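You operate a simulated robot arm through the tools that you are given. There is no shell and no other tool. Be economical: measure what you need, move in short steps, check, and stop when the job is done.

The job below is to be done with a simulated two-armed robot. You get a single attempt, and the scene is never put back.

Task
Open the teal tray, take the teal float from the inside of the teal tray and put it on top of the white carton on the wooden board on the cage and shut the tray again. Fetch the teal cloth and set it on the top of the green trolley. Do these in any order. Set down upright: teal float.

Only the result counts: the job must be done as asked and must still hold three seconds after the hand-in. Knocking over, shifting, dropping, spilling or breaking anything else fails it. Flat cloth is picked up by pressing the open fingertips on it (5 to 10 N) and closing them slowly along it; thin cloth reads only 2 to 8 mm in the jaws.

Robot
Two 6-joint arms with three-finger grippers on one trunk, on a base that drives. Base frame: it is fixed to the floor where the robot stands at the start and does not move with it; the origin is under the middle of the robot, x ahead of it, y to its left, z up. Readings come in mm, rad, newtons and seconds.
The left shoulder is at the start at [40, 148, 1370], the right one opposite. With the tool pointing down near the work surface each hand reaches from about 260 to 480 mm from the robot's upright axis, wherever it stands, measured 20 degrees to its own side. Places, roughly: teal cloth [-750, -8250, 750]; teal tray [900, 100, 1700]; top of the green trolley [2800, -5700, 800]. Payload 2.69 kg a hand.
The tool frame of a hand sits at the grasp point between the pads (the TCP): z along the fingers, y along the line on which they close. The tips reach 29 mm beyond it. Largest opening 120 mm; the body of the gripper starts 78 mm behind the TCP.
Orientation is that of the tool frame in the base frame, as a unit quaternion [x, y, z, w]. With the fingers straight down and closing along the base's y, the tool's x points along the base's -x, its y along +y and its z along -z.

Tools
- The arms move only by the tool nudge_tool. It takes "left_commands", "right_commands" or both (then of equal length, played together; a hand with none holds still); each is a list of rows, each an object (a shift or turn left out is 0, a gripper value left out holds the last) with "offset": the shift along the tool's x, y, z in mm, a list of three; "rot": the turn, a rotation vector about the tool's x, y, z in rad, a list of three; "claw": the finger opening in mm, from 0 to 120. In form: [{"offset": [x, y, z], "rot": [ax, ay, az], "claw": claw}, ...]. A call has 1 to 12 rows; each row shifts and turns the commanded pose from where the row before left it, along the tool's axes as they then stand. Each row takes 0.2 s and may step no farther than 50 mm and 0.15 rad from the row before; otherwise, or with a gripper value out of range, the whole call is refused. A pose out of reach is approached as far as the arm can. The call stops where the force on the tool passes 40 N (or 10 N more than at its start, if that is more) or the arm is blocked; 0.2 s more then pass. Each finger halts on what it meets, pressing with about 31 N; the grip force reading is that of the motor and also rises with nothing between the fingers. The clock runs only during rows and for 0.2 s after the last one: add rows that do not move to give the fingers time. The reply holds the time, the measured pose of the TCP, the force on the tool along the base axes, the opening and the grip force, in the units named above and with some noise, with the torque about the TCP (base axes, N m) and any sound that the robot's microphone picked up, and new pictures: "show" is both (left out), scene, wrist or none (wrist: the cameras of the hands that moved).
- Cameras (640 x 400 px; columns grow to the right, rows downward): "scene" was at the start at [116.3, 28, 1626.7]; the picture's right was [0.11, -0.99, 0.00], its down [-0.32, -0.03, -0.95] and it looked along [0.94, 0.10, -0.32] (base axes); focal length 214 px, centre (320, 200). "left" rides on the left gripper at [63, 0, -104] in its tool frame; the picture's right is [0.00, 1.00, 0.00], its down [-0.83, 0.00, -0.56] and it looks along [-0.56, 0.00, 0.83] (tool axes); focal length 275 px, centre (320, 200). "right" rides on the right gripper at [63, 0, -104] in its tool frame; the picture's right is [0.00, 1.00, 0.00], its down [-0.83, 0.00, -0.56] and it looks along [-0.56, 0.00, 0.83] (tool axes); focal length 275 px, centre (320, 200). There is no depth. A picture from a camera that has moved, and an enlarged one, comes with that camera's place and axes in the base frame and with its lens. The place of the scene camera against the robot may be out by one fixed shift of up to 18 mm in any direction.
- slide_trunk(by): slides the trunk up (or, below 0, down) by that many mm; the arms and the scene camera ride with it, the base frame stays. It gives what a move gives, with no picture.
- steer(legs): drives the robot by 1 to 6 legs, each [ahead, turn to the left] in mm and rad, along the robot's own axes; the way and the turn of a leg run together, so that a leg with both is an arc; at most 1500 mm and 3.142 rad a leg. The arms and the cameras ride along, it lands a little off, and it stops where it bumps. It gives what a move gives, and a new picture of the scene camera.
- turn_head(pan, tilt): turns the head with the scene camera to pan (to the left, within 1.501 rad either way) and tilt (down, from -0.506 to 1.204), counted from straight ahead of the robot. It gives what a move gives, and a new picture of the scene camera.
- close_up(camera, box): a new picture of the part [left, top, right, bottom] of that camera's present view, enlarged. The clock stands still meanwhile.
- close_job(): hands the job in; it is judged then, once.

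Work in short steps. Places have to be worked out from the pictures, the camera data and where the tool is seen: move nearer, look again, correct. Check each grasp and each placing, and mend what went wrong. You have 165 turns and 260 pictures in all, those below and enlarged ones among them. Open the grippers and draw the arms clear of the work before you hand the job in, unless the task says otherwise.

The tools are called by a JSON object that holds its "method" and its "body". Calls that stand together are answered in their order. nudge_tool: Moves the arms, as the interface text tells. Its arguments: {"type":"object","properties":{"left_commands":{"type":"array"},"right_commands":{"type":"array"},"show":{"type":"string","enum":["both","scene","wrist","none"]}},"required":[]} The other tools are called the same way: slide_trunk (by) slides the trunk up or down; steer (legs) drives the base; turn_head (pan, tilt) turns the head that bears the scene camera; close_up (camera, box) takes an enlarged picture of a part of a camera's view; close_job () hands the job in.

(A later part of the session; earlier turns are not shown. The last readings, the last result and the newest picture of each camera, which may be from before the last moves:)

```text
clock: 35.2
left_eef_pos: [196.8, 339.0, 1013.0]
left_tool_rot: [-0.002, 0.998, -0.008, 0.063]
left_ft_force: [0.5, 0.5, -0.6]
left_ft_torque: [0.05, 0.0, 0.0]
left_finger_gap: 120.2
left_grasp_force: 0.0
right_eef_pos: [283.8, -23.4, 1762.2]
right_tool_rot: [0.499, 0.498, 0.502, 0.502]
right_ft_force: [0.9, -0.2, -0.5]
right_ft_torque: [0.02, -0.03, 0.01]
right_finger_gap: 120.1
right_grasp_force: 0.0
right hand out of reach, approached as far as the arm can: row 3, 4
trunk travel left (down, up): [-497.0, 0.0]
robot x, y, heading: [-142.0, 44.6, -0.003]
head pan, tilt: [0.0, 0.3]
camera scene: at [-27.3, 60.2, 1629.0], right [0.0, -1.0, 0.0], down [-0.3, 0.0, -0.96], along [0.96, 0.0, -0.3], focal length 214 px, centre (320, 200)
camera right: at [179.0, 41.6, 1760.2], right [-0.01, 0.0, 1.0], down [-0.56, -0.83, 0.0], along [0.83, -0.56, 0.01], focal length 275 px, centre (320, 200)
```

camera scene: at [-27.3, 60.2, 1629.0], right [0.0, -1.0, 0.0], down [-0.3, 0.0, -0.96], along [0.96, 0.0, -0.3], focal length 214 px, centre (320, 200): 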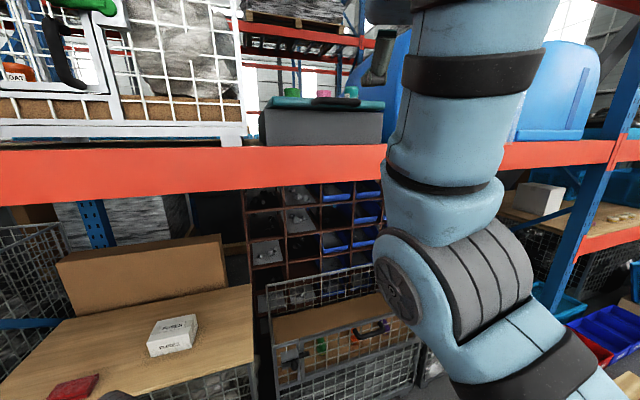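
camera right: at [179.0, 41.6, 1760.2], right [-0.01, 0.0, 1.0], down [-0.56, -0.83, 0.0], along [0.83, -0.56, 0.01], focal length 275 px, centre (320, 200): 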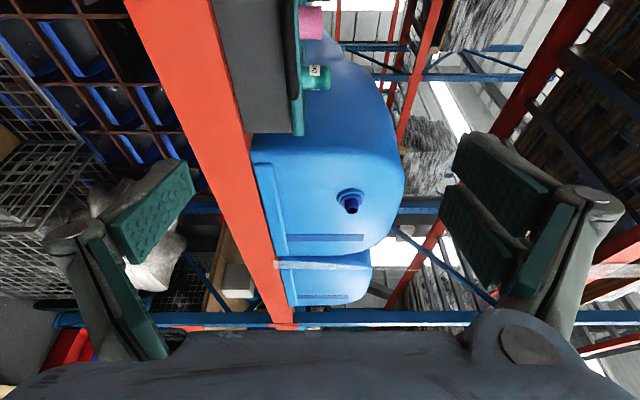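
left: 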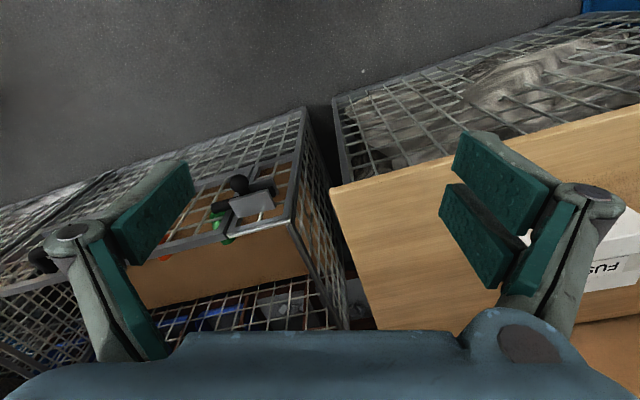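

Reach analysis (shoulder-to-wrist ≈515 mm, wrist-to-TCP ≈208 mm) says the right shoulder must come closer. Turning the base left brings that shoulder forward without moving the base nearer the cage. I'll drive to about (0, 100) with heading 0.6.

{"method": "steer", "body": {"legs": [[0, 0.376], [150, 0], [0, 0.224]]}}

```text
clock: 38.5
left_eef_pos: [104.8, 535.5, 1011.9]
left_tool_rot: [-0.299, 0.952, 0.011, 0.061]
left_ft_force: [2.3, -2.1, 2.9]
left_ft_torque: [0.12, 0.34, 0.03]
left_finger_gap: 119.8
left_grasp_force: 0.1
right_eef_pos: [382.1, 285.9, 1761.9]
right_tool_rot: [0.328, 0.623, 0.629, 0.33]
right_ft_force: [-1.1, 0.7, 0.6]
right_ft_torque: [0.0, -0.03, -0.11]
right_finger_gap: 119.8
right_grasp_force: 0.1
trunk travel left (down, up): [-497.0, 0.0]
robot x, y, heading: [-6.0, 102.0, 0.6]
head pan, tilt: [0.0, 0.3]
camera scene: at [91.3, 180.1, 1629.0], right [0.57, -0.82, 0.0], down [-0.24, -0.17, -0.96], along [0.79, 0.54, -0.3], focal length 214 px, centre (320, 200)
```

scene: 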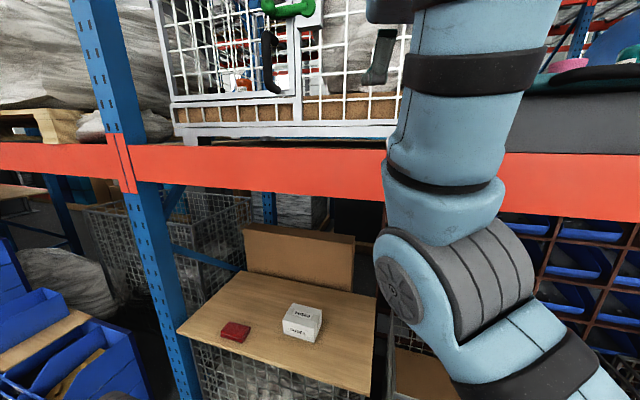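

Now I'll yaw the tool back to face +x while sweeping toward y≈20, still well short of the shelf.

{"method": "nudge_tool", "body": {"right_commands": [{"offset": [-45, 0, 0], "rot": [0, -0.15, 0]}, {"offset": [-45, 0, 0], "rot": [0, -0.15, 0]}, {"offset": [-45, 0, 0], "rot": [0, -0.15, 0]}, {"offset": [-45, 0, 0], "rot": [0, -0.15, 0]}, {"offset": [-45, -10, 15]}, {"offset": [-45, -10, 15]}, {}], "show": "wrist"}}

{"method": "turn_head", "body": {"pan": -0.75, "tilt": 0.0}}

```text
clock: 40.1
left_eef_pos: [107.1, 535.9, 1010.6]
left_tool_rot: [-0.299, 0.952, 0.011, 0.061]
left_ft_force: [-0.2, 1.2, 0.4]
left_ft_torque: [-0.03, -0.01, 0.0]
left_finger_gap: 120.2
left_grasp_force: 0.1
right_eef_pos: [484.4, 36.6, 1748.0]
right_tool_rot: [0.499, 0.497, 0.503, 0.501]
right_ft_force: [0.1, 0.5, -1.1]
right_ft_torque: [-0.05, -0.02, -0.05]
right_finger_gap: 119.9
right_grasp_force: 0.0
right hand out of reach, approached as far as the arm can: row 6
trunk travel left (down, up): [-497.0, 0.0]
robot x, y, heading: [-4.7, 97.0, 0.604]
head pan, tilt: [0.0, 0.3]
camera right: at [381.2, 100.9, 1746.3], right [-0.01, 0.0, 1.0], down [-0.56, -0.83, -0.01], along [0.83, -0.56, 0.01], focal length 275 px, centre (320, 200)
```

right: 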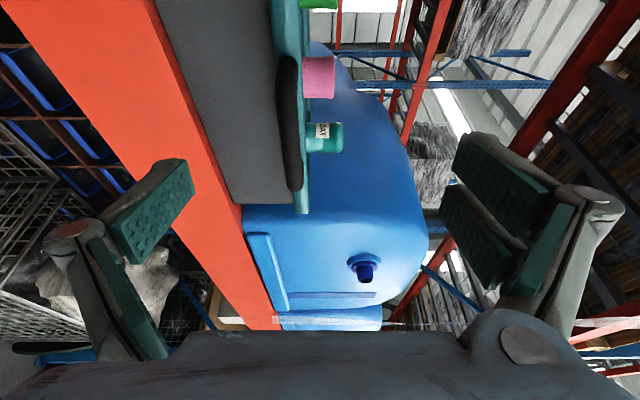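

```text
clock: 41.2
left_eef_pos: [105.4, 535.8, 1012.8]
left_tool_rot: [-0.3, 0.952, 0.012, 0.061]
left_ft_force: [-0.2, 0.1, -0.6]
left_ft_torque: [-0.01, -0.01, 0.03]
left_finger_gap: 119.9
left_grasp_force: 0.1
right_eef_pos: [486.7, 36.4, 1747.6]
right_tool_rot: [0.499, 0.496, 0.504, 0.501]
right_ft_force: [0.1, -0.2, -0.3]
right_ft_torque: [-0.01, 0.01, -0.01]
right_finger_gap: 120.0
right_grasp_force: 0.0
trunk travel left (down, up): [-497.0, 0.0]
robot x, y, heading: [-6.4, 97.9, 0.605]
head pan, tilt: [-0.75, 0.0]
camera scene: at [104.0, 114.8, 1656.7], right [-0.15, -0.99, 0.0], down [0.0, 0.0, -1.0], along [0.99, -0.15, 0.0], focal length 214 px, centre (320, 200)
```

scene: 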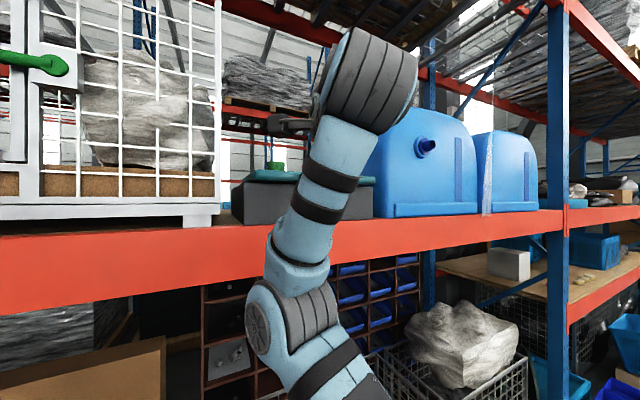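

The wrist view puts the handle centre near y≈-12, z≈1713. I'll pitch up 0.15 and move to a standoff at about (600, -12, 1713).

{"method": "nudge_tool", "body": {"right_commands": [{"offset": [-24, 0, 0], "rot": [-0.15, 0, 0]}, {"offset": [-24, -17, 3]}, {"offset": [0, -12, 37]}, {"offset": [0, -12, 37]}, {"offset": [0, -10, 37]}, {}], "show": "wrist"}}

```text
clock: 42.6
left_eef_pos: [106.1, 535.2, 1013.0]
left_tool_rot: [-0.298, 0.952, 0.013, 0.062]
left_ft_force: [-0.3, -0.4, -0.1]
left_ft_torque: [-0.03, 0.01, 0.02]
left_finger_gap: 119.8
left_grasp_force: 0.1
right_eef_pos: [611.1, -8.4, 1716.7]
right_tool_rot: [0.461, 0.458, 0.54, 0.535]
right_ft_force: [-0.8, -0.2, 0.9]
right_ft_torque: [0.01, 0.0, 0.01]
right_finger_gap: 119.9
right_grasp_force: 0.0
right hand out of reach, approached as far as the arm can: row 2
trunk travel left (down, up): [-497.0, 0.0]
robot x, y, heading: [-3.2, 99.9, 0.603]
head pan, tilt: [-0.75, 0.0]
camera right: at [507.5, 56.4, 1699.9], right [-0.16, 0.0, 0.99], down [-0.55, -0.83, -0.09], along [0.82, -0.55, 0.13], focal length 275 px, centre (320, 200)
```

right: 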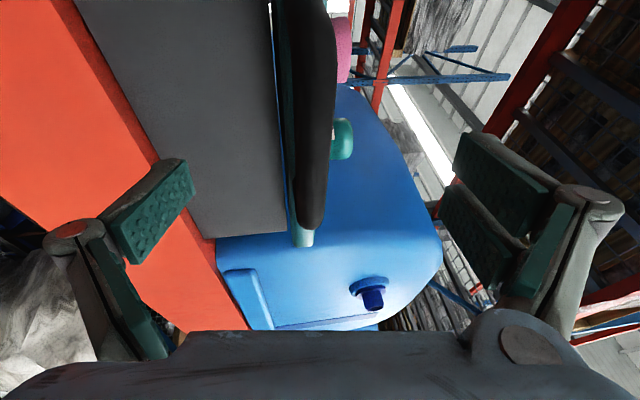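

The bar is at z≈1720 with x≈690–700, and the hand is at (611, -8, 1717). I'll advance 65 mm with the jaws open.

{"method": "nudge_tool", "body": {"right_commands": [{"offset": [0, -3, 32]}, {"offset": [0, -3, 32]}, {}], "show": "wrist"}}

{"method": "close_up", "body": {"camera": "scene", "box": [200, 60, 440, 210]}}

```text
clock: 43.4
left_eef_pos: [106.9, 536.6, 1012.4]
left_tool_rot: [-0.299, 0.952, 0.011, 0.062]
left_ft_force: [-0.4, 0.3, 0.1]
left_ft_torque: [-0.03, 0.01, 0.0]
left_finger_gap: 119.7
left_grasp_force: 0.0
right_eef_pos: [673.3, -5.2, 1718.7]
right_tool_rot: [0.46, 0.458, 0.54, 0.536]
right_ft_force: [-0.6, -0.6, 0.2]
right_ft_torque: [0.0, 0.01, -0.01]
right_finger_gap: 120.0
right_grasp_force: 0.1
trunk travel left (down, up): [-497.0, 0.0]
robot x, y, heading: [-3.9, 96.7, 0.599]
head pan, tilt: [-0.75, 0.0]
camera right: at [570.3, 58.3, 1703.2], right [-0.16, 0.0, 0.99], down [-0.55, -0.83, -0.09], along [0.82, -0.55, 0.13], focal length 275 px, centre (320, 200)
```

right: 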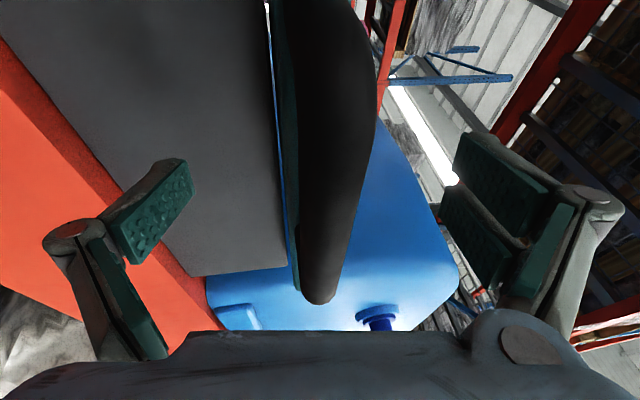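

```text
2.67 times, centred on (320, 135) of scene
camera zoom: at [103.4, 115.0, 1656.7], right [-0.15, -0.99, 0.0], down [0.0, 0.0, -1.0], along [0.99, -0.15, 0.0], focal length 572 px, centre (320, 373)
```

zoom: 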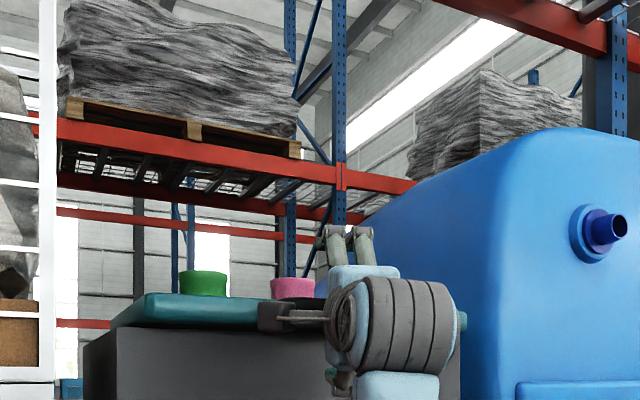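

The bar sits centred between the fingers at about TCP depth. I'll advance 8 mm more and close slowly.

{"method": "nudge_tool", "body": {"right_commands": [{"offset": [0, 2, 8]}, {"claw": 90}, {"claw": 60}, {"claw": 40}, {"claw": 25}, {"claw": 10}, {}], "show": "wrist"}}

```text
clock: 45.0
left_eef_pos: [110.8, 537.5, 1010.9]
left_tool_rot: [-0.298, 0.953, 0.011, 0.059]
left_ft_force: [-1.6, 0.4, -0.3]
left_ft_torque: [-0.01, 0.01, 0.04]
left_finger_gap: 120.2
left_grasp_force: 0.0
right_eef_pos: [691.1, -1.9, 1717.0]
right_tool_rot: [0.462, 0.463, 0.537, 0.533]
right_ft_force: [-0.1, 5.1, -32.7]
right_ft_torque: [-0.02, 0.89, 0.09]
right_finger_gap: 31.1
right_grasp_force: 16.2
trunk travel left (down, up): [-497.0, 0.0]
robot x, y, heading: [-3.2, 99.8, 0.603]
head pan, tilt: [-0.75, 0.0]
camera right: at [588.7, 61.1, 1701.8], right [-0.14, 0.0, 0.99], down [-0.55, -0.83, -0.08], along [0.82, -0.55, 0.12], focal length 275 px, centre (320, 200)
```

right: 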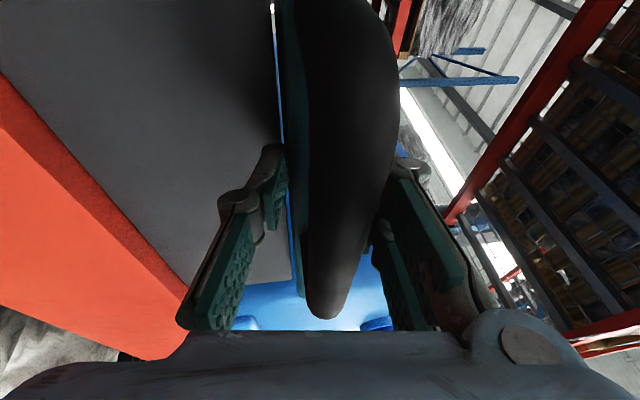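

The upper finger is touching and the lower one isn't, so the hand is a bit low on the bar. I'll move up a few mm and watch the force.

{"method": "nudge_tool", "body": {"right_commands": [{"offset": [0, 4, 0], "claw": 31}, {}], "show": "none"}}

```text
clock: 45.6
left_eef_pos: [108.7, 535.7, 1011.0]
left_tool_rot: [-0.299, 0.952, 0.012, 0.059]
left_ft_force: [-0.4, 0.7, -0.7]
left_ft_torque: [0.01, 0.03, 0.01]
left_finger_gap: 119.9
left_grasp_force: 0.0
right_eef_pos: [687.2, -4.8, 1723.7]
right_tool_rot: [0.461, 0.459, 0.539, 0.534]
right_ft_force: [-3.0, 4.2, -23.5]
right_ft_torque: [0.02, 0.74, 0.04]
right_finger_gap: 46.8
right_grasp_force: 11.5
trunk travel left (down, up): [-497.0, 0.0]
robot x, y, heading: [-3.2, 100.1, 0.604]
head pan, tilt: [-0.75, 0.0]
```

{"method": "close_up", "body": {"camera": "right", "box": [160, 100, 480, 300]}}

```text
2.00 times, centred on (320, 200) of right
camera zoom: at [583.3, 59.7, 1708.5], right [-0.15, 0.0, 0.99], down [-0.55, -0.83, -0.08], along [0.82, -0.55, 0.13], focal length 551 px, centre (320, 200)
```

zoom: 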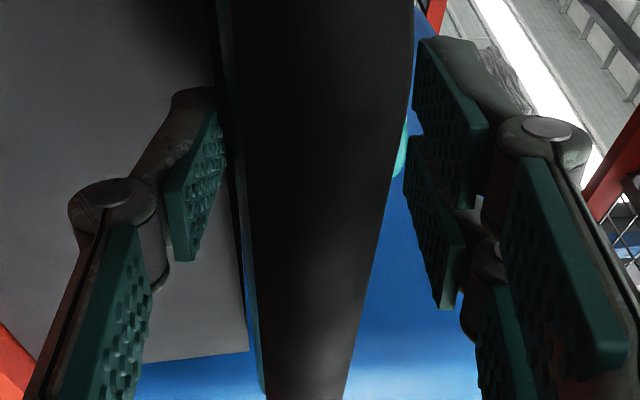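

The lower fingertip is catching the tray's lip behind the bar. I'll open a little, retract 14 mm and close again.

{"method": "nudge_tool", "body": {"right_commands": [{"claw": 70}, {"offset": [0, 0, -14], "claw": 70}, {"claw": 50}, {"claw": 35}, {"claw": 25}, {"claw": 15}, {}], "show": "none"}}

{"method": "close_up", "body": {"camera": "right", "box": [160, 100, 480, 300]}}

```text
clock: 47.2
left_eef_pos: [108.7, 536.0, 1011.9]
left_tool_rot: [-0.299, 0.952, 0.012, 0.061]
left_ft_force: [0.2, -0.5, 0.0]
left_ft_torque: [0.02, 0.0, 0.01]
left_finger_gap: 119.9
left_grasp_force: 0.0
right_eef_pos: [669.5, -6.9, 1723.0]
right_tool_rot: [0.46, 0.46, 0.54, 0.534]
right_ft_force: [-1.8, 0.9, -12.7]
right_ft_torque: [0.1, -0.09, 0.04]
right_finger_gap: 23.2
right_grasp_force: 5.3
trunk travel left (down, up): [-497.0, 0.0]
robot x, y, heading: [-5.3, 96.4, 0.6]
head pan, tilt: [-0.75, 0.0]
```

```text
2.00 times, centred on (320, 200) of right
camera zoom: at [567.5, 57.9, 1706.5], right [-0.15, 0.0, 0.99], down [-0.55, -0.83, -0.09], along [0.82, -0.55, 0.13], focal length 551 px, centre (320, 200)
```

zoom: 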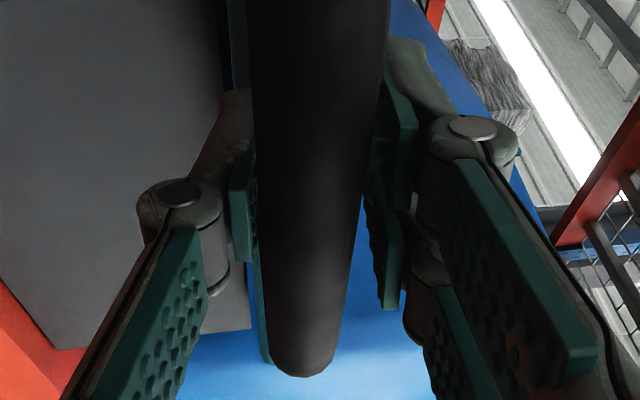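

Now 23 mm on the bar with 13 N of offset. I'll comply 3 mm down and close fully.

{"method": "nudge_tool", "body": {"right_commands": [{"offset": [0, -3, 0], "claw": 12}, {"claw": 5}, {"claw": 0}, {}, {}], "show": "none"}}

```text
clock: 48.4
left_eef_pos: [107.4, 536.0, 1011.9]
left_tool_rot: [-0.298, 0.952, 0.011, 0.06]
left_ft_force: [-0.6, 0.6, -0.5]
left_ft_torque: [-0.02, 0.01, -0.02]
left_finger_gap: 120.0
left_grasp_force: 0.1
right_eef_pos: [670.0, -7.0, 1721.2]
right_tool_rot: [0.46, 0.459, 0.54, 0.535]
right_ft_force: [2.4, 0.5, -1.7]
right_ft_torque: [0.68, 0.3, -0.2]
right_finger_gap: 20.0
right_grasp_force: 43.1
trunk travel left (down, up): [-497.0, 0.0]
robot x, y, heading: [-1.0, 103.1, 0.603]
head pan, tilt: [-0.75, 0.0]
```

Firm grip on the 20 mm bar with little side load. I'll pull straight back gently.

{"method": "nudge_tool", "body": {"right_commands": [{"offset": [0, 1.5, -9.9]}, {"offset": [0, 1.5, -9.9]}, {"offset": [0, 1.5, -9.9]}, {"offset": [0, 1.5, -9.9]}, {"offset": [0, 1.5, -9.9]}, {}], "show": "both"}}

```text
clock: 49.8
left_eef_pos: [105.7, 529.7, 1014.2]
left_tool_rot: [-0.298, 0.952, 0.013, 0.068]
left_ft_force: [0.4, -0.4, -0.3]
left_ft_torque: [-0.04, -0.02, 0.0]
left_finger_gap: 120.0
left_grasp_force: 0.0
right_eef_pos: [620.5, -22.0, 1719.9]
right_tool_rot: [0.464, 0.456, 0.541, 0.533]
right_ft_force: [5.3, -21.5, 4.1]
right_ft_torque: [0.59, 0.4, -0.52]
right_finger_gap: 19.2
right_grasp_force: 43.0
trunk travel left (down, up): [-497.0, 0.0]
robot x, y, heading: [-3.9, 96.1, 0.597]
head pan, tilt: [-0.75, 0.0]
camera scene: at [107.0, 100.3, 1656.4], right [-0.15, -0.99, -0.01], down [0.0, 0.01, -1.0], along [0.99, -0.15, 0.0], focal length 214 px, centre (320, 200)
camera right: at [517.3, 42.0, 1704.8], right [-0.15, -0.01, 0.99], down [-0.55, -0.83, -0.1], along [0.82, -0.56, 0.12], focal length 275 px, centre (320, 200)
```

scene: 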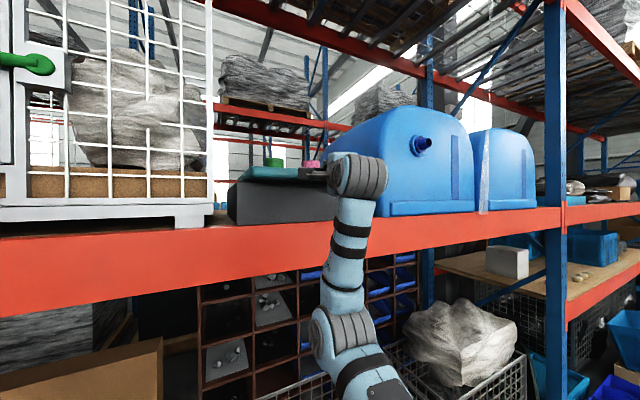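
right: 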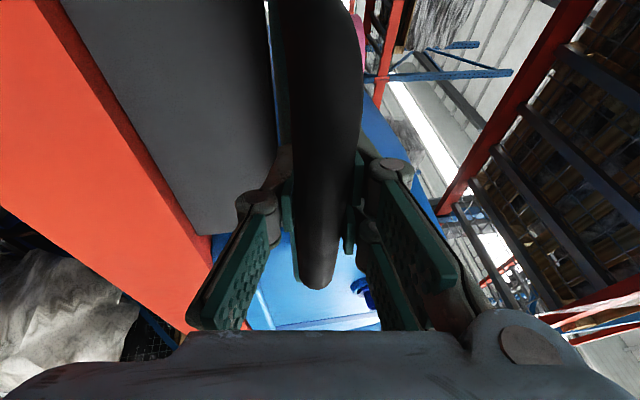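

The tray slides, but its axis drifts toward -y by about 0.3 per unit. I'll continue pulling along (-0.96, -0.29).

{"method": "nudge_tool", "body": {"right_commands": [{"offset": [-8, 0.7, -4.9]}, {"offset": [-3.2, 1.5, -9.9]}, {"offset": [-3.2, 1.5, -9.9]}, {"offset": [-3.2, 1.5, -9.9]}, {"offset": [-3.2, 1.5, -9.9]}, {"offset": [-3.2, 1.5, -9.9]}, {}], "show": "none"}}

```text
clock: 51.4
left_eef_pos: [106.3, 530.9, 1014.5]
left_tool_rot: [-0.299, 0.952, 0.014, 0.063]
left_ft_force: [0.4, 0.6, -0.1]
left_ft_torque: [0.02, 0.01, 0.02]
left_finger_gap: 120.2
left_grasp_force: 0.0
right_eef_pos: [561.8, -40.6, 1720.6]
right_tool_rot: [0.462, 0.457, 0.541, 0.534]
right_ft_force: [3.4, -14.8, 11.9]
right_ft_torque: [0.45, 0.37, 0.93]
right_finger_gap: 19.3
right_grasp_force: 42.8
trunk travel left (down, up): [-497.0, 0.0]
robot x, y, heading: [-3.2, 97.1, 0.606]
head pan, tilt: [-0.75, 0.0]
```

The slide is smooth, about 113 mm so far. Continuing another ~70 mm.

{"method": "nudge_tool", "body": {"right_commands": [{"offset": [-6, 0, -4.9]}, {"offset": [-3.3, 1.0, -9.9]}, {"offset": [-3.3, 1.0, -9.9]}, {"offset": [-3.3, 1.0, -9.9]}, {"offset": [-3.3, 1.0, -9.9]}, {"offset": [-3.3, 1.0, -9.9]}, {"offset": [-3.3, 1.0, -9.9]}, {}], "show": "both"}}

```text
clock: 53.0
left_eef_pos: [109.9, 534.6, 1014.2]
left_tool_rot: [-0.299, 0.952, 0.012, 0.06]
left_ft_force: [0.4, 1.0, -0.4]
left_ft_torque: [0.02, -0.02, -0.02]
left_finger_gap: 120.0
left_grasp_force: 0.0
right_eef_pos: [528.0, -51.1, 1719.5]
right_tool_rot: [0.467, 0.465, 0.535, 0.53]
right_ft_force: [3.8, -3.7, -12.8]
right_ft_torque: [0.3, -0.12, 0.49]
right_finger_gap: 19.1
right_grasp_force: 43.1
right hand out of reach, approached as far as the arm can: row 5, 6, 7
trunk travel left (down, up): [-497.0, 0.0]
robot x, y, heading: [-6.6, 99.9, 0.607]
head pan, tilt: [-0.75, 0.0]
stopped in row 7 (right hand): the force on the tool passed its limit at 46 N (the readings are from after the stop); the commanded pose is now the measured one
camera scene: at [109.4, 112.1, 1656.3], right [-0.15, -0.99, 0.0], down [0.0, 0.0, -1.0], along [0.99, -0.15, 0.0], focal length 214 px, centre (320, 200)
camera right: at [424.8, 12.4, 1706.0], right [-0.13, 0.0, 0.99], down [-0.55, -0.83, -0.07], along [0.83, -0.55, 0.11], focal length 275 px, centre (320, 200)
```

scene: 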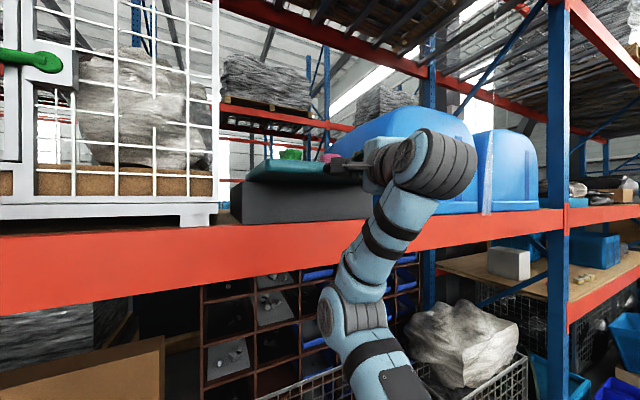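
right: 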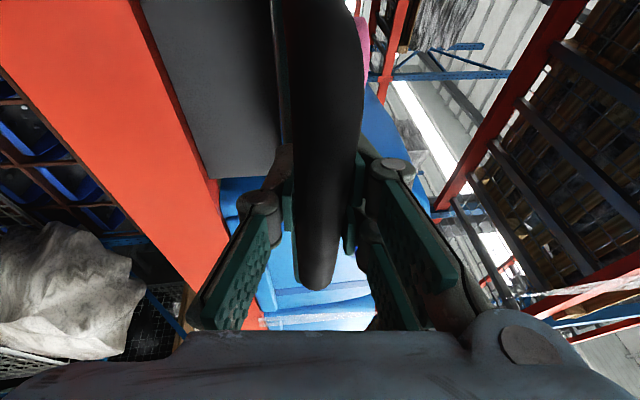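

The tray is open about 150 mm and the arm is at its folded limit, so that's enough. I'll release the bar, then back the base straight away.

{"method": "nudge_tool", "body": {"right_commands": [{"claw": 40}, {"claw": 70}, {"claw": 75}, {}], "show": "none"}}

{"method": "steer", "body": {"legs": [[-250, 0]]}}

```text
clock: 54.0
left_eef_pos: [104.7, 535.7, 1012.0]
left_tool_rot: [-0.299, 0.952, 0.011, 0.062]
left_ft_force: [-0.6, -0.7, 0.3]
left_ft_torque: [0.02, -0.01, -0.01]
left_finger_gap: 120.0
left_grasp_force: 0.0
right_eef_pos: [520.4, -49.9, 1722.3]
right_tool_rot: [0.464, 0.463, 0.536, 0.532]
right_ft_force: [-0.5, -1.3, 0.4]
right_ft_torque: [0.01, 0.0, -0.04]
right_finger_gap: 74.9
right_grasp_force: 0.0
trunk travel left (down, up): [-497.0, 0.0]
robot x, y, heading: [-4.1, 96.8, 0.609]
head pan, tilt: [-0.75, 0.0]
```

```text
clock: 55.9
left_eef_pos: [-98.7, 394.2, 1010.7]
left_tool_rot: [-0.298, 0.953, 0.01, 0.06]
left_ft_force: [0.2, -0.5, -0.8]
left_ft_torque: [0.0, 0.05, 0.04]
left_finger_gap: 120.1
left_grasp_force: 0.2
right_eef_pos: [318.9, -189.9, 1721.5]
right_tool_rot: [0.465, 0.465, 0.534, 0.531]
right_ft_force: [1.2, 0.0, -0.1]
right_ft_torque: [0.0, -0.03, -0.01]
right_finger_gap: 74.8
right_grasp_force: 0.1
trunk travel left (down, up): [-497.0, 0.0]
robot x, y, heading: [-212.0, -40.0, 0.601]
head pan, tilt: [-0.75, 0.0]
camera scene: at [-98.9, -25.3, 1656.3], right [-0.15, -0.99, 0.0], down [0.0, 0.0, -1.0], along [0.99, -0.15, 0.0], focal length 214 px, centre (320, 200)
```

scene: 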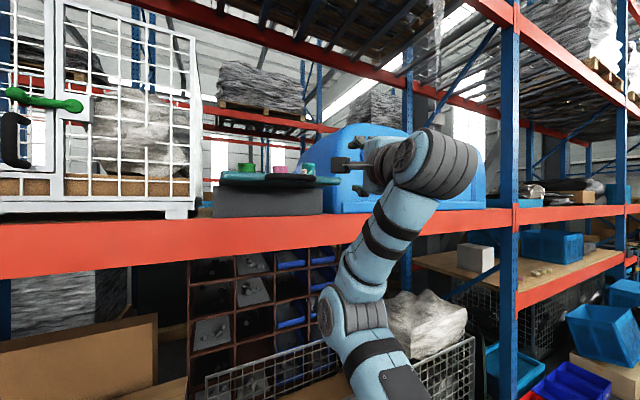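

Tray remains open. I'll enlarge it from here, then drive to the pre-approach pose.

{"method": "close_up", "body": {"camera": "scene", "box": [200, 130, 360, 230]}}

{"method": "steer", "body": {"legs": [[0, -1.861], [239, 0], [0, 1.91]]}}

{"method": "close_up", "body": {"camera": "scene", "box": [200, 130, 360, 230]}}

```text
4.00 times, centred on (280, 180) of scene
camera zoom: at [-98.9, -25.3, 1656.3], right [-0.15, -0.99, 0.0], down [0.0, 0.0, -1.0], along [0.99, -0.15, 0.0], focal length 858 px, centre (480, 280)
```

zoom: 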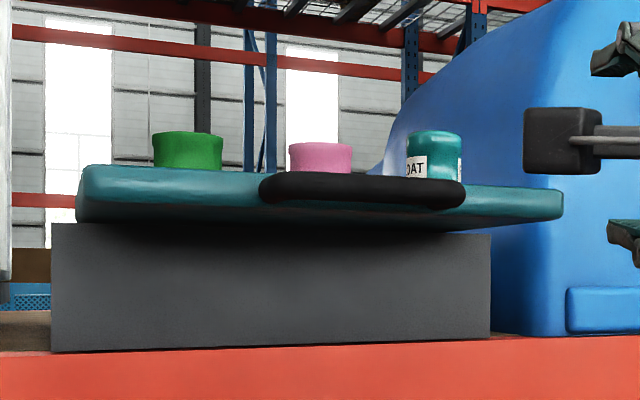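

```text
clock: 66.7
left_eef_pos: [-69.3, 175.2, 1013.2]
left_tool_rot: [-0.347, 0.936, 0.015, 0.062]
left_ft_force: [-0.3, -0.4, -0.3]
left_ft_torque: [0.02, 0.0, -0.01]
left_finger_gap: 119.8
left_grasp_force: 0.0
right_eef_pos: [403.6, -363.9, 1722.0]
right_tool_rot: [0.439, 0.487, 0.562, 0.504]
right_ft_force: [0.5, -0.7, 0.9]
right_ft_torque: [0.03, 0.0, 0.0]
right_finger_gap: 75.1
right_grasp_force: 0.1
trunk travel left (down, up): [-497.0, 0.0]
robot x, y, heading: [-134.7, -269.6, 0.706]
head pan, tilt: [-0.75, 0.0]
camera scene: at [-27.4, -243.9, 1656.7], right [-0.04, -1.0, 0.0], down [0.0, 0.0, -1.0], along [1.0, -0.04, 0.0], focal length 214 px, centre (320, 200)
```

scene: 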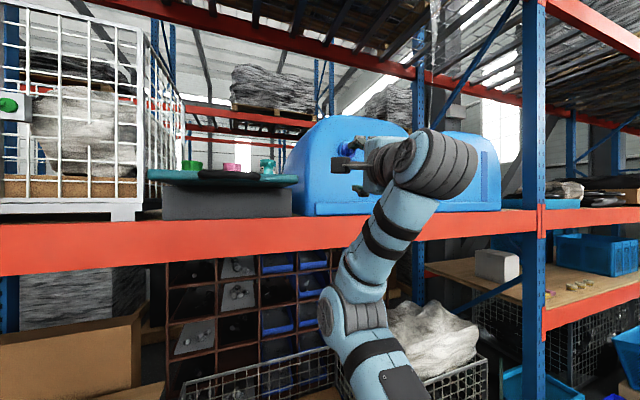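

```text
4.00 times, centred on (280, 180) of scene
camera zoom: at [-27.4, -243.9, 1656.7], right [-0.04, -1.0, 0.0], down [0.0, 0.0, -1.0], along [1.0, -0.04, 0.0], focal length 858 px, centre (480, 280)
```

zoom: 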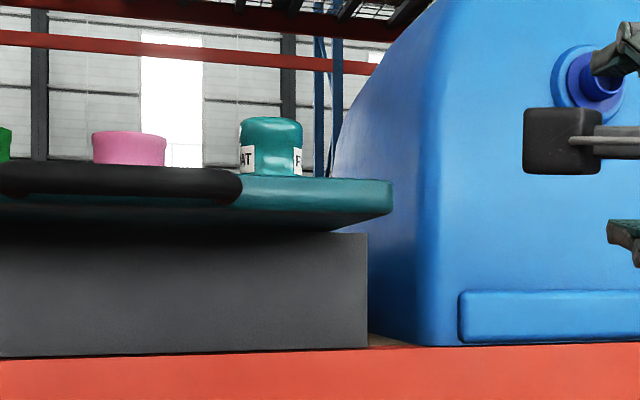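

Triangulating the two views puts the teal float at about (678, -102) with its top near z 1787. The handle's right end is at about (545, -115). I'll turn the base to heading 0.5, then yaw the tool to match and level it.

{"method": "steer", "body": {"legs": [[0, -0.206]]}}

{"method": "nudge_tool", "body": {"right_commands": [{"offset": [30, 10, 0], "rot": [0, 0.15, 0]}, {"offset": [30, 10, 0], "rot": [0, 0.15, 0]}, {"offset": [30, 10, 0], "rot": [0, 0.15, 0]}, {"offset": [30, 10, 0], "rot": [0, 0.15, 0]}, {"offset": [30, 0, 0], "rot": [0.15, 0, 0]}, {}], "show": "none"}}

```text
clock: 67.9
left_eef_pos: [20.6, 154.8, 1012.0]
left_tool_rot: [-0.249, 0.966, 0.007, 0.064]
left_ft_force: [1.9, -0.6, 0.1]
left_ft_torque: [0.07, 0.18, 0.06]
left_finger_gap: 120.1
left_grasp_force: 0.0
right_eef_pos: [370.3, -468.6, 1723.8]
right_tool_rot: [0.487, 0.439, 0.508, 0.559]
right_ft_force: [-1.0, 0.3, 0.4]
right_ft_torque: [-0.02, 0.01, 0.0]
right_finger_gap: 74.7
right_grasp_force: 0.1
trunk travel left (down, up): [-497.0, 0.0]
robot x, y, heading: [-134.3, -270.1, 0.5]
head pan, tilt: [-0.75, 0.0]
camera scene: at [-29.8, -262.1, 1656.8], right [-0.25, -0.97, 0.0], down [0.0, 0.0, -1.0], along [0.97, -0.25, 0.0], focal length 214 px, centre (320, 200)
```

scene: 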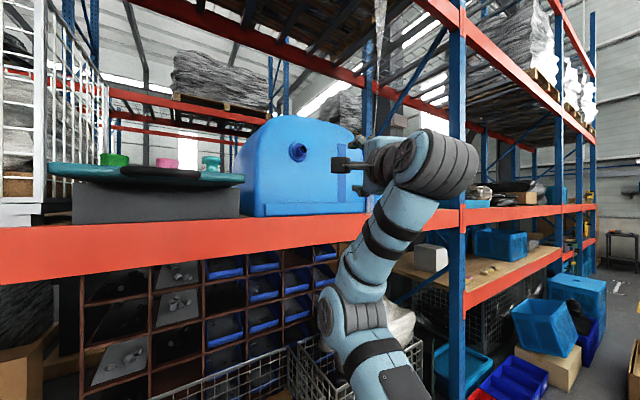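

```text
clock: 69.3
left_eef_pos: [20.2, 153.7, 1011.8]
left_tool_rot: [-0.248, 0.967, 0.007, 0.064]
left_ft_force: [0.0, 0.4, -0.5]
left_ft_torque: [-0.01, -0.01, 0.02]
left_finger_gap: 119.8
left_grasp_force: 0.1
right_eef_pos: [364.0, -319.0, 1775.0]
right_tool_rot: [0.344, 0.63, 0.583, 0.38]
right_ft_force: [-0.4, 0.3, 0.4]
right_ft_torque: [-0.01, 0.01, -0.01]
right_finger_gap: 75.3
right_grasp_force: 0.1
right hand out of reach, approached as far as the arm can: row 1, 5
trunk travel left (down, up): [-497.0, 0.0]
robot x, y, heading: [-134.6, -271.0, 0.493]
head pan, tilt: [-0.75, 0.0]
```

Heading and level are good. I'll roll the tool a quarter turn so the fingers close horizontally, with the camera below.

{"method": "nudge_tool", "body": {"right_commands": [{"rot": [0, 0, -0.15]}, {"rot": [0, 0, -0.15]}, {"rot": [0, 0, -0.15]}, {"rot": [0, 0, -0.15]}, {"rot": [0, 0, -0.15]}, {"rot": [0, 0, -0.15]}, {"rot": [0, 0, -0.15]}, {"rot": [0, 0, -0.15]}, {"rot": [0, 0, -0.15]}, {"rot": [0, 0, -0.15]}, {}], "show": "wrist"}}

```text
clock: 71.7
left_eef_pos: [22.3, 151.9, 1012.4]
left_tool_rot: [-0.249, 0.966, 0.008, 0.063]
left_ft_force: [0.9, 0.2, 0.4]
left_ft_torque: [0.02, 0.03, 0.01]
left_finger_gap: 120.0
left_grasp_force: 0.1
right_eef_pos: [365.1, -321.0, 1775.3]
right_tool_rot: [-0.176, 0.695, 0.167, 0.677]
right_ft_force: [0.4, -1.1, -1.2]
right_ft_torque: [-0.01, -0.01, -0.02]
right_finger_gap: 75.0
right_grasp_force: 0.1
trunk travel left (down, up): [-497.0, 0.0]
robot x, y, heading: [-139.3, -272.6, 0.499]
head pan, tilt: [-0.75, 0.0]
camera right: at [272.1, -371.2, 1715.1], right [-0.47, 0.88, -0.01], down [-0.47, -0.24, 0.85], along [0.74, 0.41, 0.53], focal length 275 px, centre (320, 200)
```

right: 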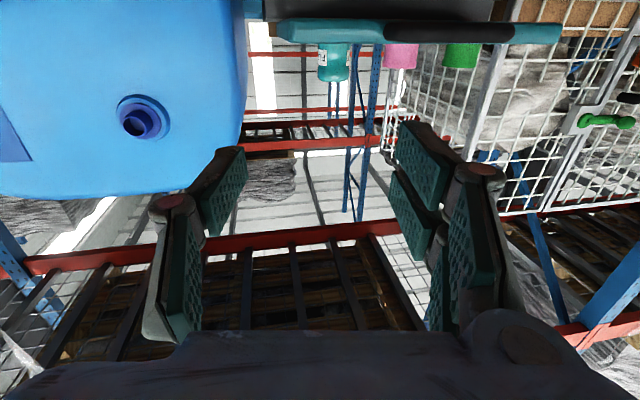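

The wrist view shows the float 21 mm left of the tool axis and about 370 mm ahead, with its top near 1788. I'll shift left, lower to z≈1764, and drive 150 mm nearer.

{"method": "nudge_tool", "body": {"right_commands": [{"offset": [11, 21, 0], "rot": [0, -0.03, 0], "claw": 80}, {}], "show": "none"}}

{"method": "steer", "body": {"legs": [[150, 0]]}}

{"method": "close_up", "body": {"camera": "right", "box": [160, 0, 480, 200]}}

```text
clock: 72.3
left_eef_pos: [21.3, 152.4, 1013.0]
left_tool_rot: [-0.249, 0.966, 0.007, 0.063]
left_ft_force: [-0.2, 0.4, -0.2]
left_ft_torque: [-0.03, 0.02, 0.0]
left_finger_gap: 120.1
left_grasp_force: 0.1
right_eef_pos: [358.0, -299.5, 1767.9]
right_tool_rot: [-0.175, 0.685, 0.171, 0.686]
right_ft_force: [0.1, -0.2, -0.8]
right_ft_torque: [0.01, 0.01, -0.01]
right_finger_gap: 80.3
right_grasp_force: 0.0
right hand out of reach, approached as far as the arm can: row 1
trunk travel left (down, up): [-497.0, 0.0]
robot x, y, heading: [-136.4, -271.5, 0.498]
head pan, tilt: [-0.75, 0.0]
```

```text
clock: 73.7
left_eef_pos: [145.8, 222.3, 1014.2]
left_tool_rot: [-0.249, 0.966, 0.009, 0.066]
left_ft_force: [0.6, 1.7, 0.3]
left_ft_torque: [-0.02, -0.03, 0.01]
left_finger_gap: 119.8
left_grasp_force: 0.0
right_eef_pos: [480.3, -233.5, 1770.0]
right_tool_rot: [-0.175, 0.683, 0.172, 0.688]
right_ft_force: [-1.1, -0.3, 0.2]
right_ft_torque: [0.01, -0.02, 0.0]
right_finger_gap: 80.2
right_grasp_force: 0.0
trunk travel left (down, up): [-497.0, 0.0]
robot x, y, heading: [-10.2, -196.7, 0.499]
head pan, tilt: [-0.75, 0.0]
camera scene: at [93.8, -198.4, 1657.1], right [-0.25, -0.97, 0.0], down [0.0, 0.0, -1.0], along [0.97, -0.25, 0.0], focal length 214 px, centre (320, 200)
```

scene: 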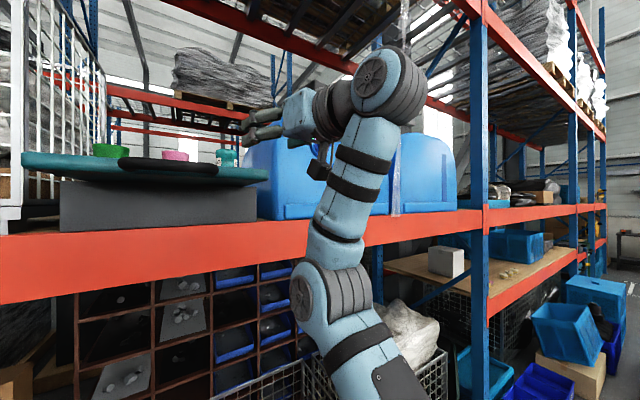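

```text
2.00 times, centred on (320, 100) of right
camera zoom: at [389.6, -282.8, 1706.3], right [-0.47, 0.88, -0.01], down [-0.5, -0.26, 0.83], along [0.73, 0.4, 0.56], focal length 551 px, centre (320, 400)
```

zoom: 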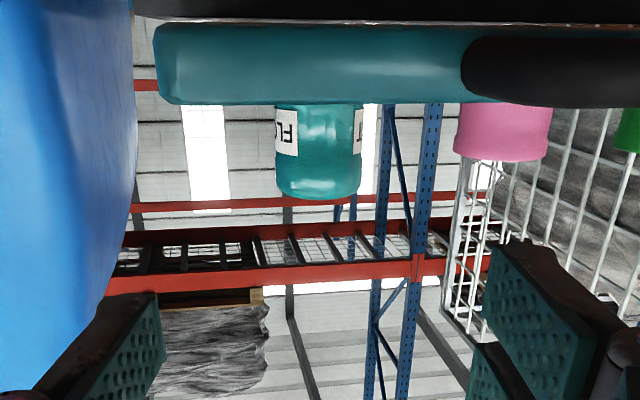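

The float is centred on the tool axis, about 240 mm ahead. I'll drive 90 mm more and check the clearances.

{"method": "steer", "body": {"legs": [[90, 0]]}}

{"method": "close_up", "body": {"camera": "right", "box": [0, 0, 640, 400]}}

{"method": "close_up", "body": {"camera": "scene", "box": [0, 100, 340, 260]}}

```text
clock: 74.8
left_eef_pos: [218.2, 260.0, 1016.9]
left_tool_rot: [-0.249, 0.966, 0.009, 0.07]
left_ft_force: [-0.8, -0.7, -0.6]
left_ft_torque: [0.0, -0.04, 0.01]
left_finger_gap: 120.1
left_grasp_force: 0.1
right_eef_pos: [547.9, -197.2, 1773.3]
right_tool_rot: [-0.174, 0.681, 0.173, 0.69]
right_ft_force: [-1.4, -1.2, 0.3]
right_ft_torque: [-0.04, 0.08, 0.01]
right_finger_gap: 80.4
right_grasp_force: 0.2
trunk travel left (down, up): [-497.0, 0.0]
robot x, y, heading: [69.0, -160.3, 0.498]
head pan, tilt: [-0.75, 0.0]
camera scene: at [162.5, -161.0, 1657.7], right [-0.25, -0.97, -0.01], down [0.01, 0.01, -1.0], along [0.97, -0.25, 0.01], focal length 214 px, centre (320, 200)
```

scene: 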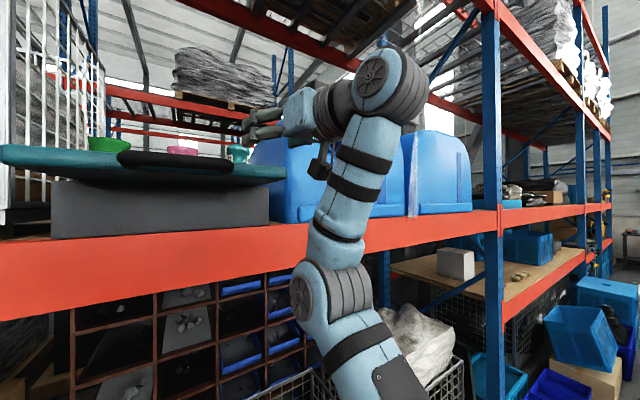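

```text
1.00 times, centred on (320, 200) of right (not enlarged: the box is as wide or as high as the picture)
camera zoom: at [457.1, -246.2, 1708.8], right [-0.47, 0.88, -0.01], down [-0.5, -0.26, 0.82], along [0.72, 0.39, 0.57], focal length 275 px, centre (320, 200)
```

zoom: 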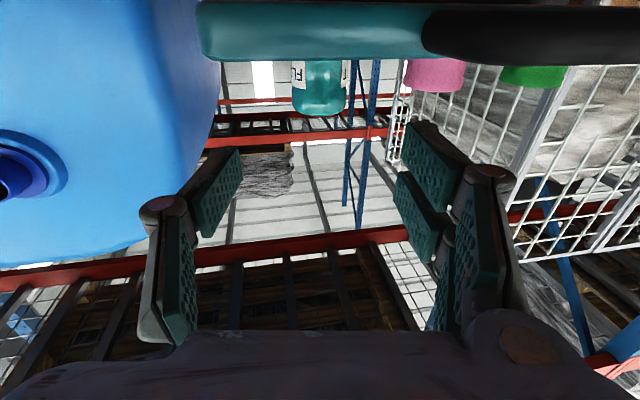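

```text
1.88 times, centred on (170, 180) of scene
camera zoom: at [162.5, -161.0, 1657.7], right [-0.25, -0.97, -0.01], down [0.01, 0.01, -1.0], along [0.97, -0.25, 0.01], focal length 404 px, centre (602, 238)
```

zoom: 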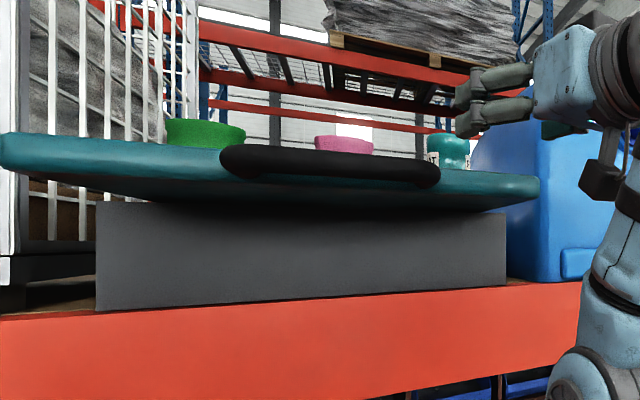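

The float is about 148 mm ahead on axis. I'll advance with the arm in stages, lowering slightly and watching the forces.

{"method": "nudge_tool", "body": {"right_commands": [{"offset": [4, 0, 25]}, {"offset": [4, 0, 25]}, {"offset": [0, 0, 20]}, {}], "show": "wrist"}}

{"method": "close_up", "body": {"camera": "scene", "box": [100, 100, 340, 250]}}

```text
clock: 75.8
left_eef_pos: [227.3, 265.7, 1012.0]
left_tool_rot: [-0.25, 0.966, 0.008, 0.064]
left_ft_force: [1.0, -0.7, -0.4]
left_ft_torque: [-0.01, 0.02, 0.03]
left_finger_gap: 119.9
left_grasp_force: 0.0
right_eef_pos: [627.9, -154.7, 1761.2]
right_tool_rot: [-0.174, 0.685, 0.17, 0.687]
right_ft_force: [0.7, 0.6, -0.5]
right_ft_torque: [-0.02, 0.0, 0.02]
right_finger_gap: 80.2
right_grasp_force: 0.1
trunk travel left (down, up): [-497.0, 0.0]
robot x, y, heading: [70.1, -158.7, 0.504]
head pan, tilt: [-0.75, 0.0]
camera right: at [536.6, -203.7, 1697.9], right [-0.47, 0.88, -0.01], down [-0.49, -0.26, 0.83], along [0.73, 0.4, 0.56], focal length 275 px, centre (320, 200)
```

right: 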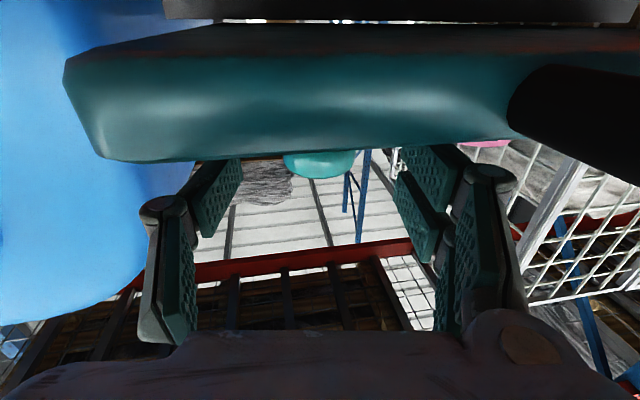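

```text
2.67 times, centred on (220, 175) of scene
camera zoom: at [179.3, -152.0, 1656.6], right [-0.25, -0.97, 0.0], down [0.0, 0.0, -1.0], along [0.97, -0.25, 0.0], focal length 572 px, centre (587, 267)
```

zoom: 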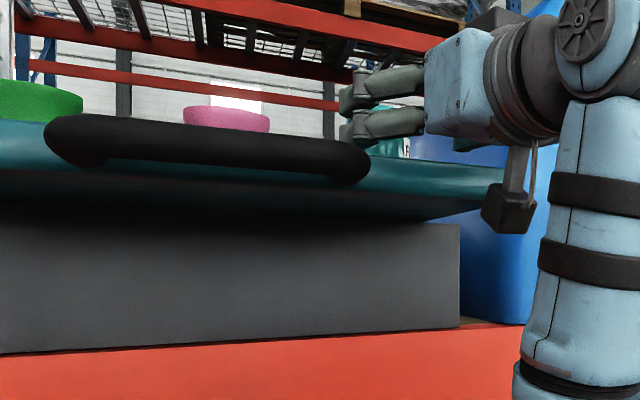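

All settled and level. The float is about 63 mm beyond the TCP and centred, so I'll advance 43 mm.

{"method": "nudge_tool", "body": {"right_commands": [{"offset": [0, 0, 15]}, {"offset": [0, 0, 15]}, {"offset": [0, 0, 13]}, {}], "show": "wrist"}}

{"method": "close_up", "body": {"camera": "scene", "box": [100, 100, 340, 250]}}

```text
clock: 76.8
left_eef_pos: [226.1, 263.5, 1012.0]
left_tool_rot: [-0.249, 0.966, 0.008, 0.064]
left_ft_force: [0.2, -1.0, 0.7]
left_ft_torque: [-0.03, -0.01, 0.01]
left_finger_gap: 120.0
left_grasp_force: 0.1
right_eef_pos: [664.3, -136.8, 1760.6]
right_tool_rot: [-0.174, 0.685, 0.171, 0.687]
right_ft_force: [-0.3, 1.2, 0.2]
right_ft_torque: [0.0, -0.01, 0.0]
right_finger_gap: 80.0
right_grasp_force: 0.2
trunk travel left (down, up): [-497.0, 0.0]
robot x, y, heading: [68.7, -153.9, 0.503]
head pan, tilt: [-0.75, 0.0]
camera right: at [572.9, -184.5, 1698.4], right [-0.47, 0.88, -0.01], down [-0.49, -0.26, 0.83], along [0.73, 0.4, 0.56], focal length 275 px, centre (320, 200)
```

right: 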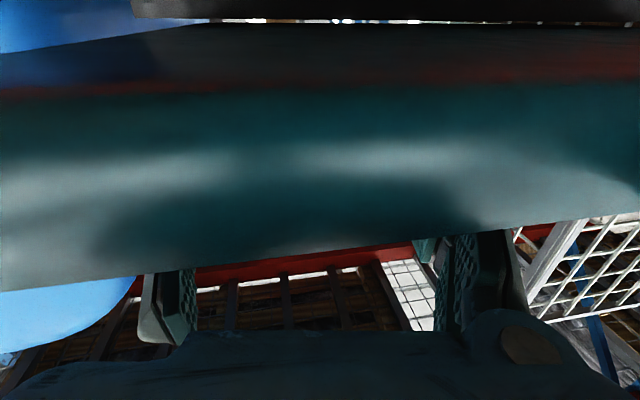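

```text
2.67 times, centred on (220, 175) of scene
camera zoom: at [178.1, -152.8, 1656.7], right [-0.25, -0.97, 0.0], down [0.0, 0.0, -1.0], along [0.97, -0.25, 0.0], focal length 572 px, centre (587, 267)
```

zoom: 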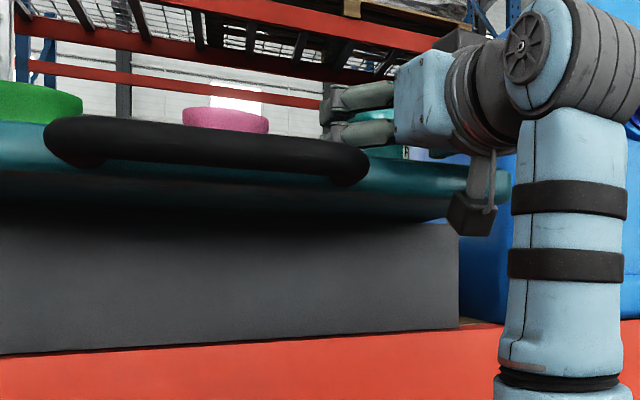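

The fingers flank the float with no contact force. I'll close slowly and check the gap.

{"method": "nudge_tool", "body": {"right_commands": [{"claw": 70}, {"claw": 62}, {"claw": 56}, {"claw": 50}, {"claw": 46}, {}], "show": "none"}}

{"method": "close_up", "body": {"camera": "scene", "box": [160, 120, 288, 200]}}

```text
clock: 78.2
left_eef_pos: [226.8, 264.6, 1012.0]
left_tool_rot: [-0.25, 0.966, 0.009, 0.065]
left_ft_force: [-0.2, 0.3, -1.2]
left_ft_torque: [0.01, -0.01, 0.06]
left_finger_gap: 120.2
left_grasp_force: 0.0
right_eef_pos: [663.1, -135.7, 1761.0]
right_tool_rot: [-0.174, 0.685, 0.171, 0.687]
right_ft_force: [-1.6, 0.0, 0.6]
right_ft_torque: [-0.02, -0.03, -0.01]
right_finger_gap: 46.0
right_grasp_force: 0.4
trunk travel left (down, up): [-497.0, 0.0]
robot x, y, heading: [69.6, -155.8, 0.498]
head pan, tilt: [-0.75, 0.0]
```

```text
5.00 times, centred on (224, 160) of scene
camera zoom: at [178.1, -152.6, 1656.7], right [-0.25, -0.97, 0.0], down [0.0, 0.0, -1.0], along [0.97, -0.25, 0.0], focal length 1072 px, centre (800, 400)
```

zoom: 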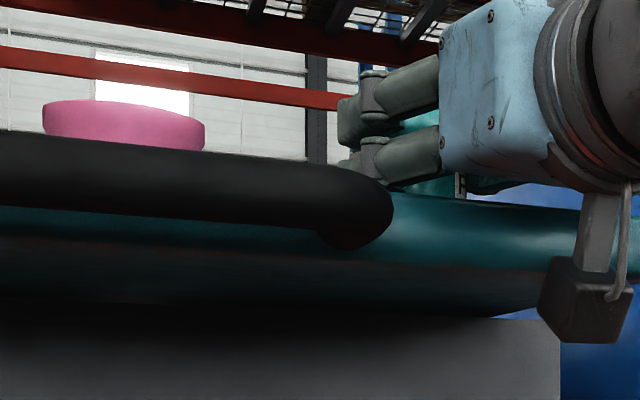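

No contact yet at 46 mm, so I'll keep closing.

{"method": "nudge_tool", "body": {"right_commands": [{"claw": 42}, {"claw": 38}, {"claw": 34}, {"claw": 30}, {"claw": 26}, {}], "show": "none"}}

```text
clock: 79.6
left_eef_pos: [226.4, 264.1, 1013.3]
left_tool_rot: [-0.25, 0.966, 0.009, 0.064]
left_ft_force: [0.3, 0.4, 0.5]
left_ft_torque: [-0.01, 0.03, 0.0]
left_finger_gap: 119.7
left_grasp_force: 0.0
right_eef_pos: [664.6, -136.2, 1761.5]
right_tool_rot: [-0.174, 0.685, 0.171, 0.687]
right_ft_force: [0.0, 0.0, -0.4]
right_ft_torque: [0.03, 0.01, 0.0]
right_finger_gap: 26.3
right_grasp_force: 0.2
trunk travel left (down, up): [-497.0, 0.0]
robot x, y, heading: [73.7, -159.2, 0.499]
head pan, tilt: [-0.75, 0.0]
```

The fingers closed short of the float, which stands further back and is wider than assumed. I'll reopen and look.

{"method": "nudge_tool", "body": {"right_commands": [{"claw": 60}, {"claw": 90}, {}], "show": "none"}}

{"method": "close_up", "body": {"camera": "scene", "box": [160, 120, 288, 200]}}

{"method": "close_up", "body": {"camera": "right", "box": [120, 200, 520, 400]}}

```text
clock: 80.4
left_eef_pos: [227.3, 265.7, 1012.4]
left_tool_rot: [-0.249, 0.966, 0.009, 0.064]
left_ft_force: [-0.1, 0.6, -0.1]
left_ft_torque: [0.01, 0.0, 0.02]
left_finger_gap: 119.9
left_grasp_force: 0.0
right_eef_pos: [664.5, -135.5, 1761.1]
right_tool_rot: [-0.174, 0.684, 0.171, 0.687]
right_ft_force: [0.2, 0.3, -0.9]
right_ft_torque: [0.01, 0.05, 0.0]
right_finger_gap: 90.1
right_grasp_force: 0.1
trunk travel left (down, up): [-497.0, 0.0]
robot x, y, heading: [69.1, -158.8, 0.506]
head pan, tilt: [-0.75, 0.0]
```

```text
5.00 times, centred on (224, 160) of scene
camera zoom: at [178.1, -152.6, 1656.7], right [-0.25, -0.97, 0.0], down [0.0, 0.0, -1.0], along [0.97, -0.25, 0.0], focal length 1072 px, centre (800, 400)
```

zoom: 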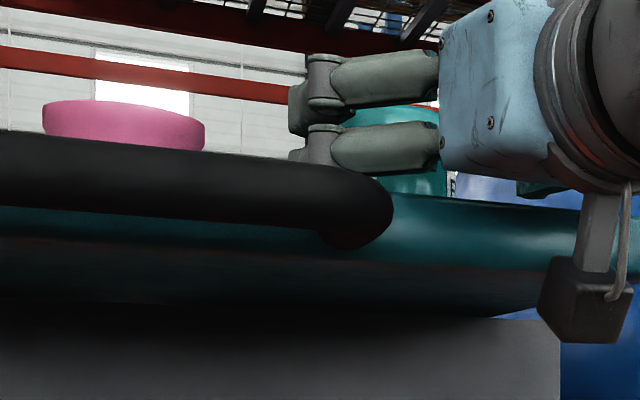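

```text
1.60 times, centred on (320, 300) of right
camera zoom: at [572.8, -184.4, 1698.4], right [-0.47, 0.88, -0.01], down [-0.49, -0.26, 0.83], along [0.73, 0.4, 0.56], focal length 440 px, centre (320, 40)
```

zoom: 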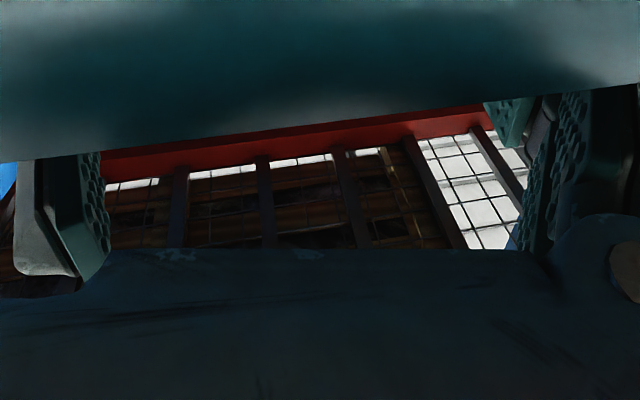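

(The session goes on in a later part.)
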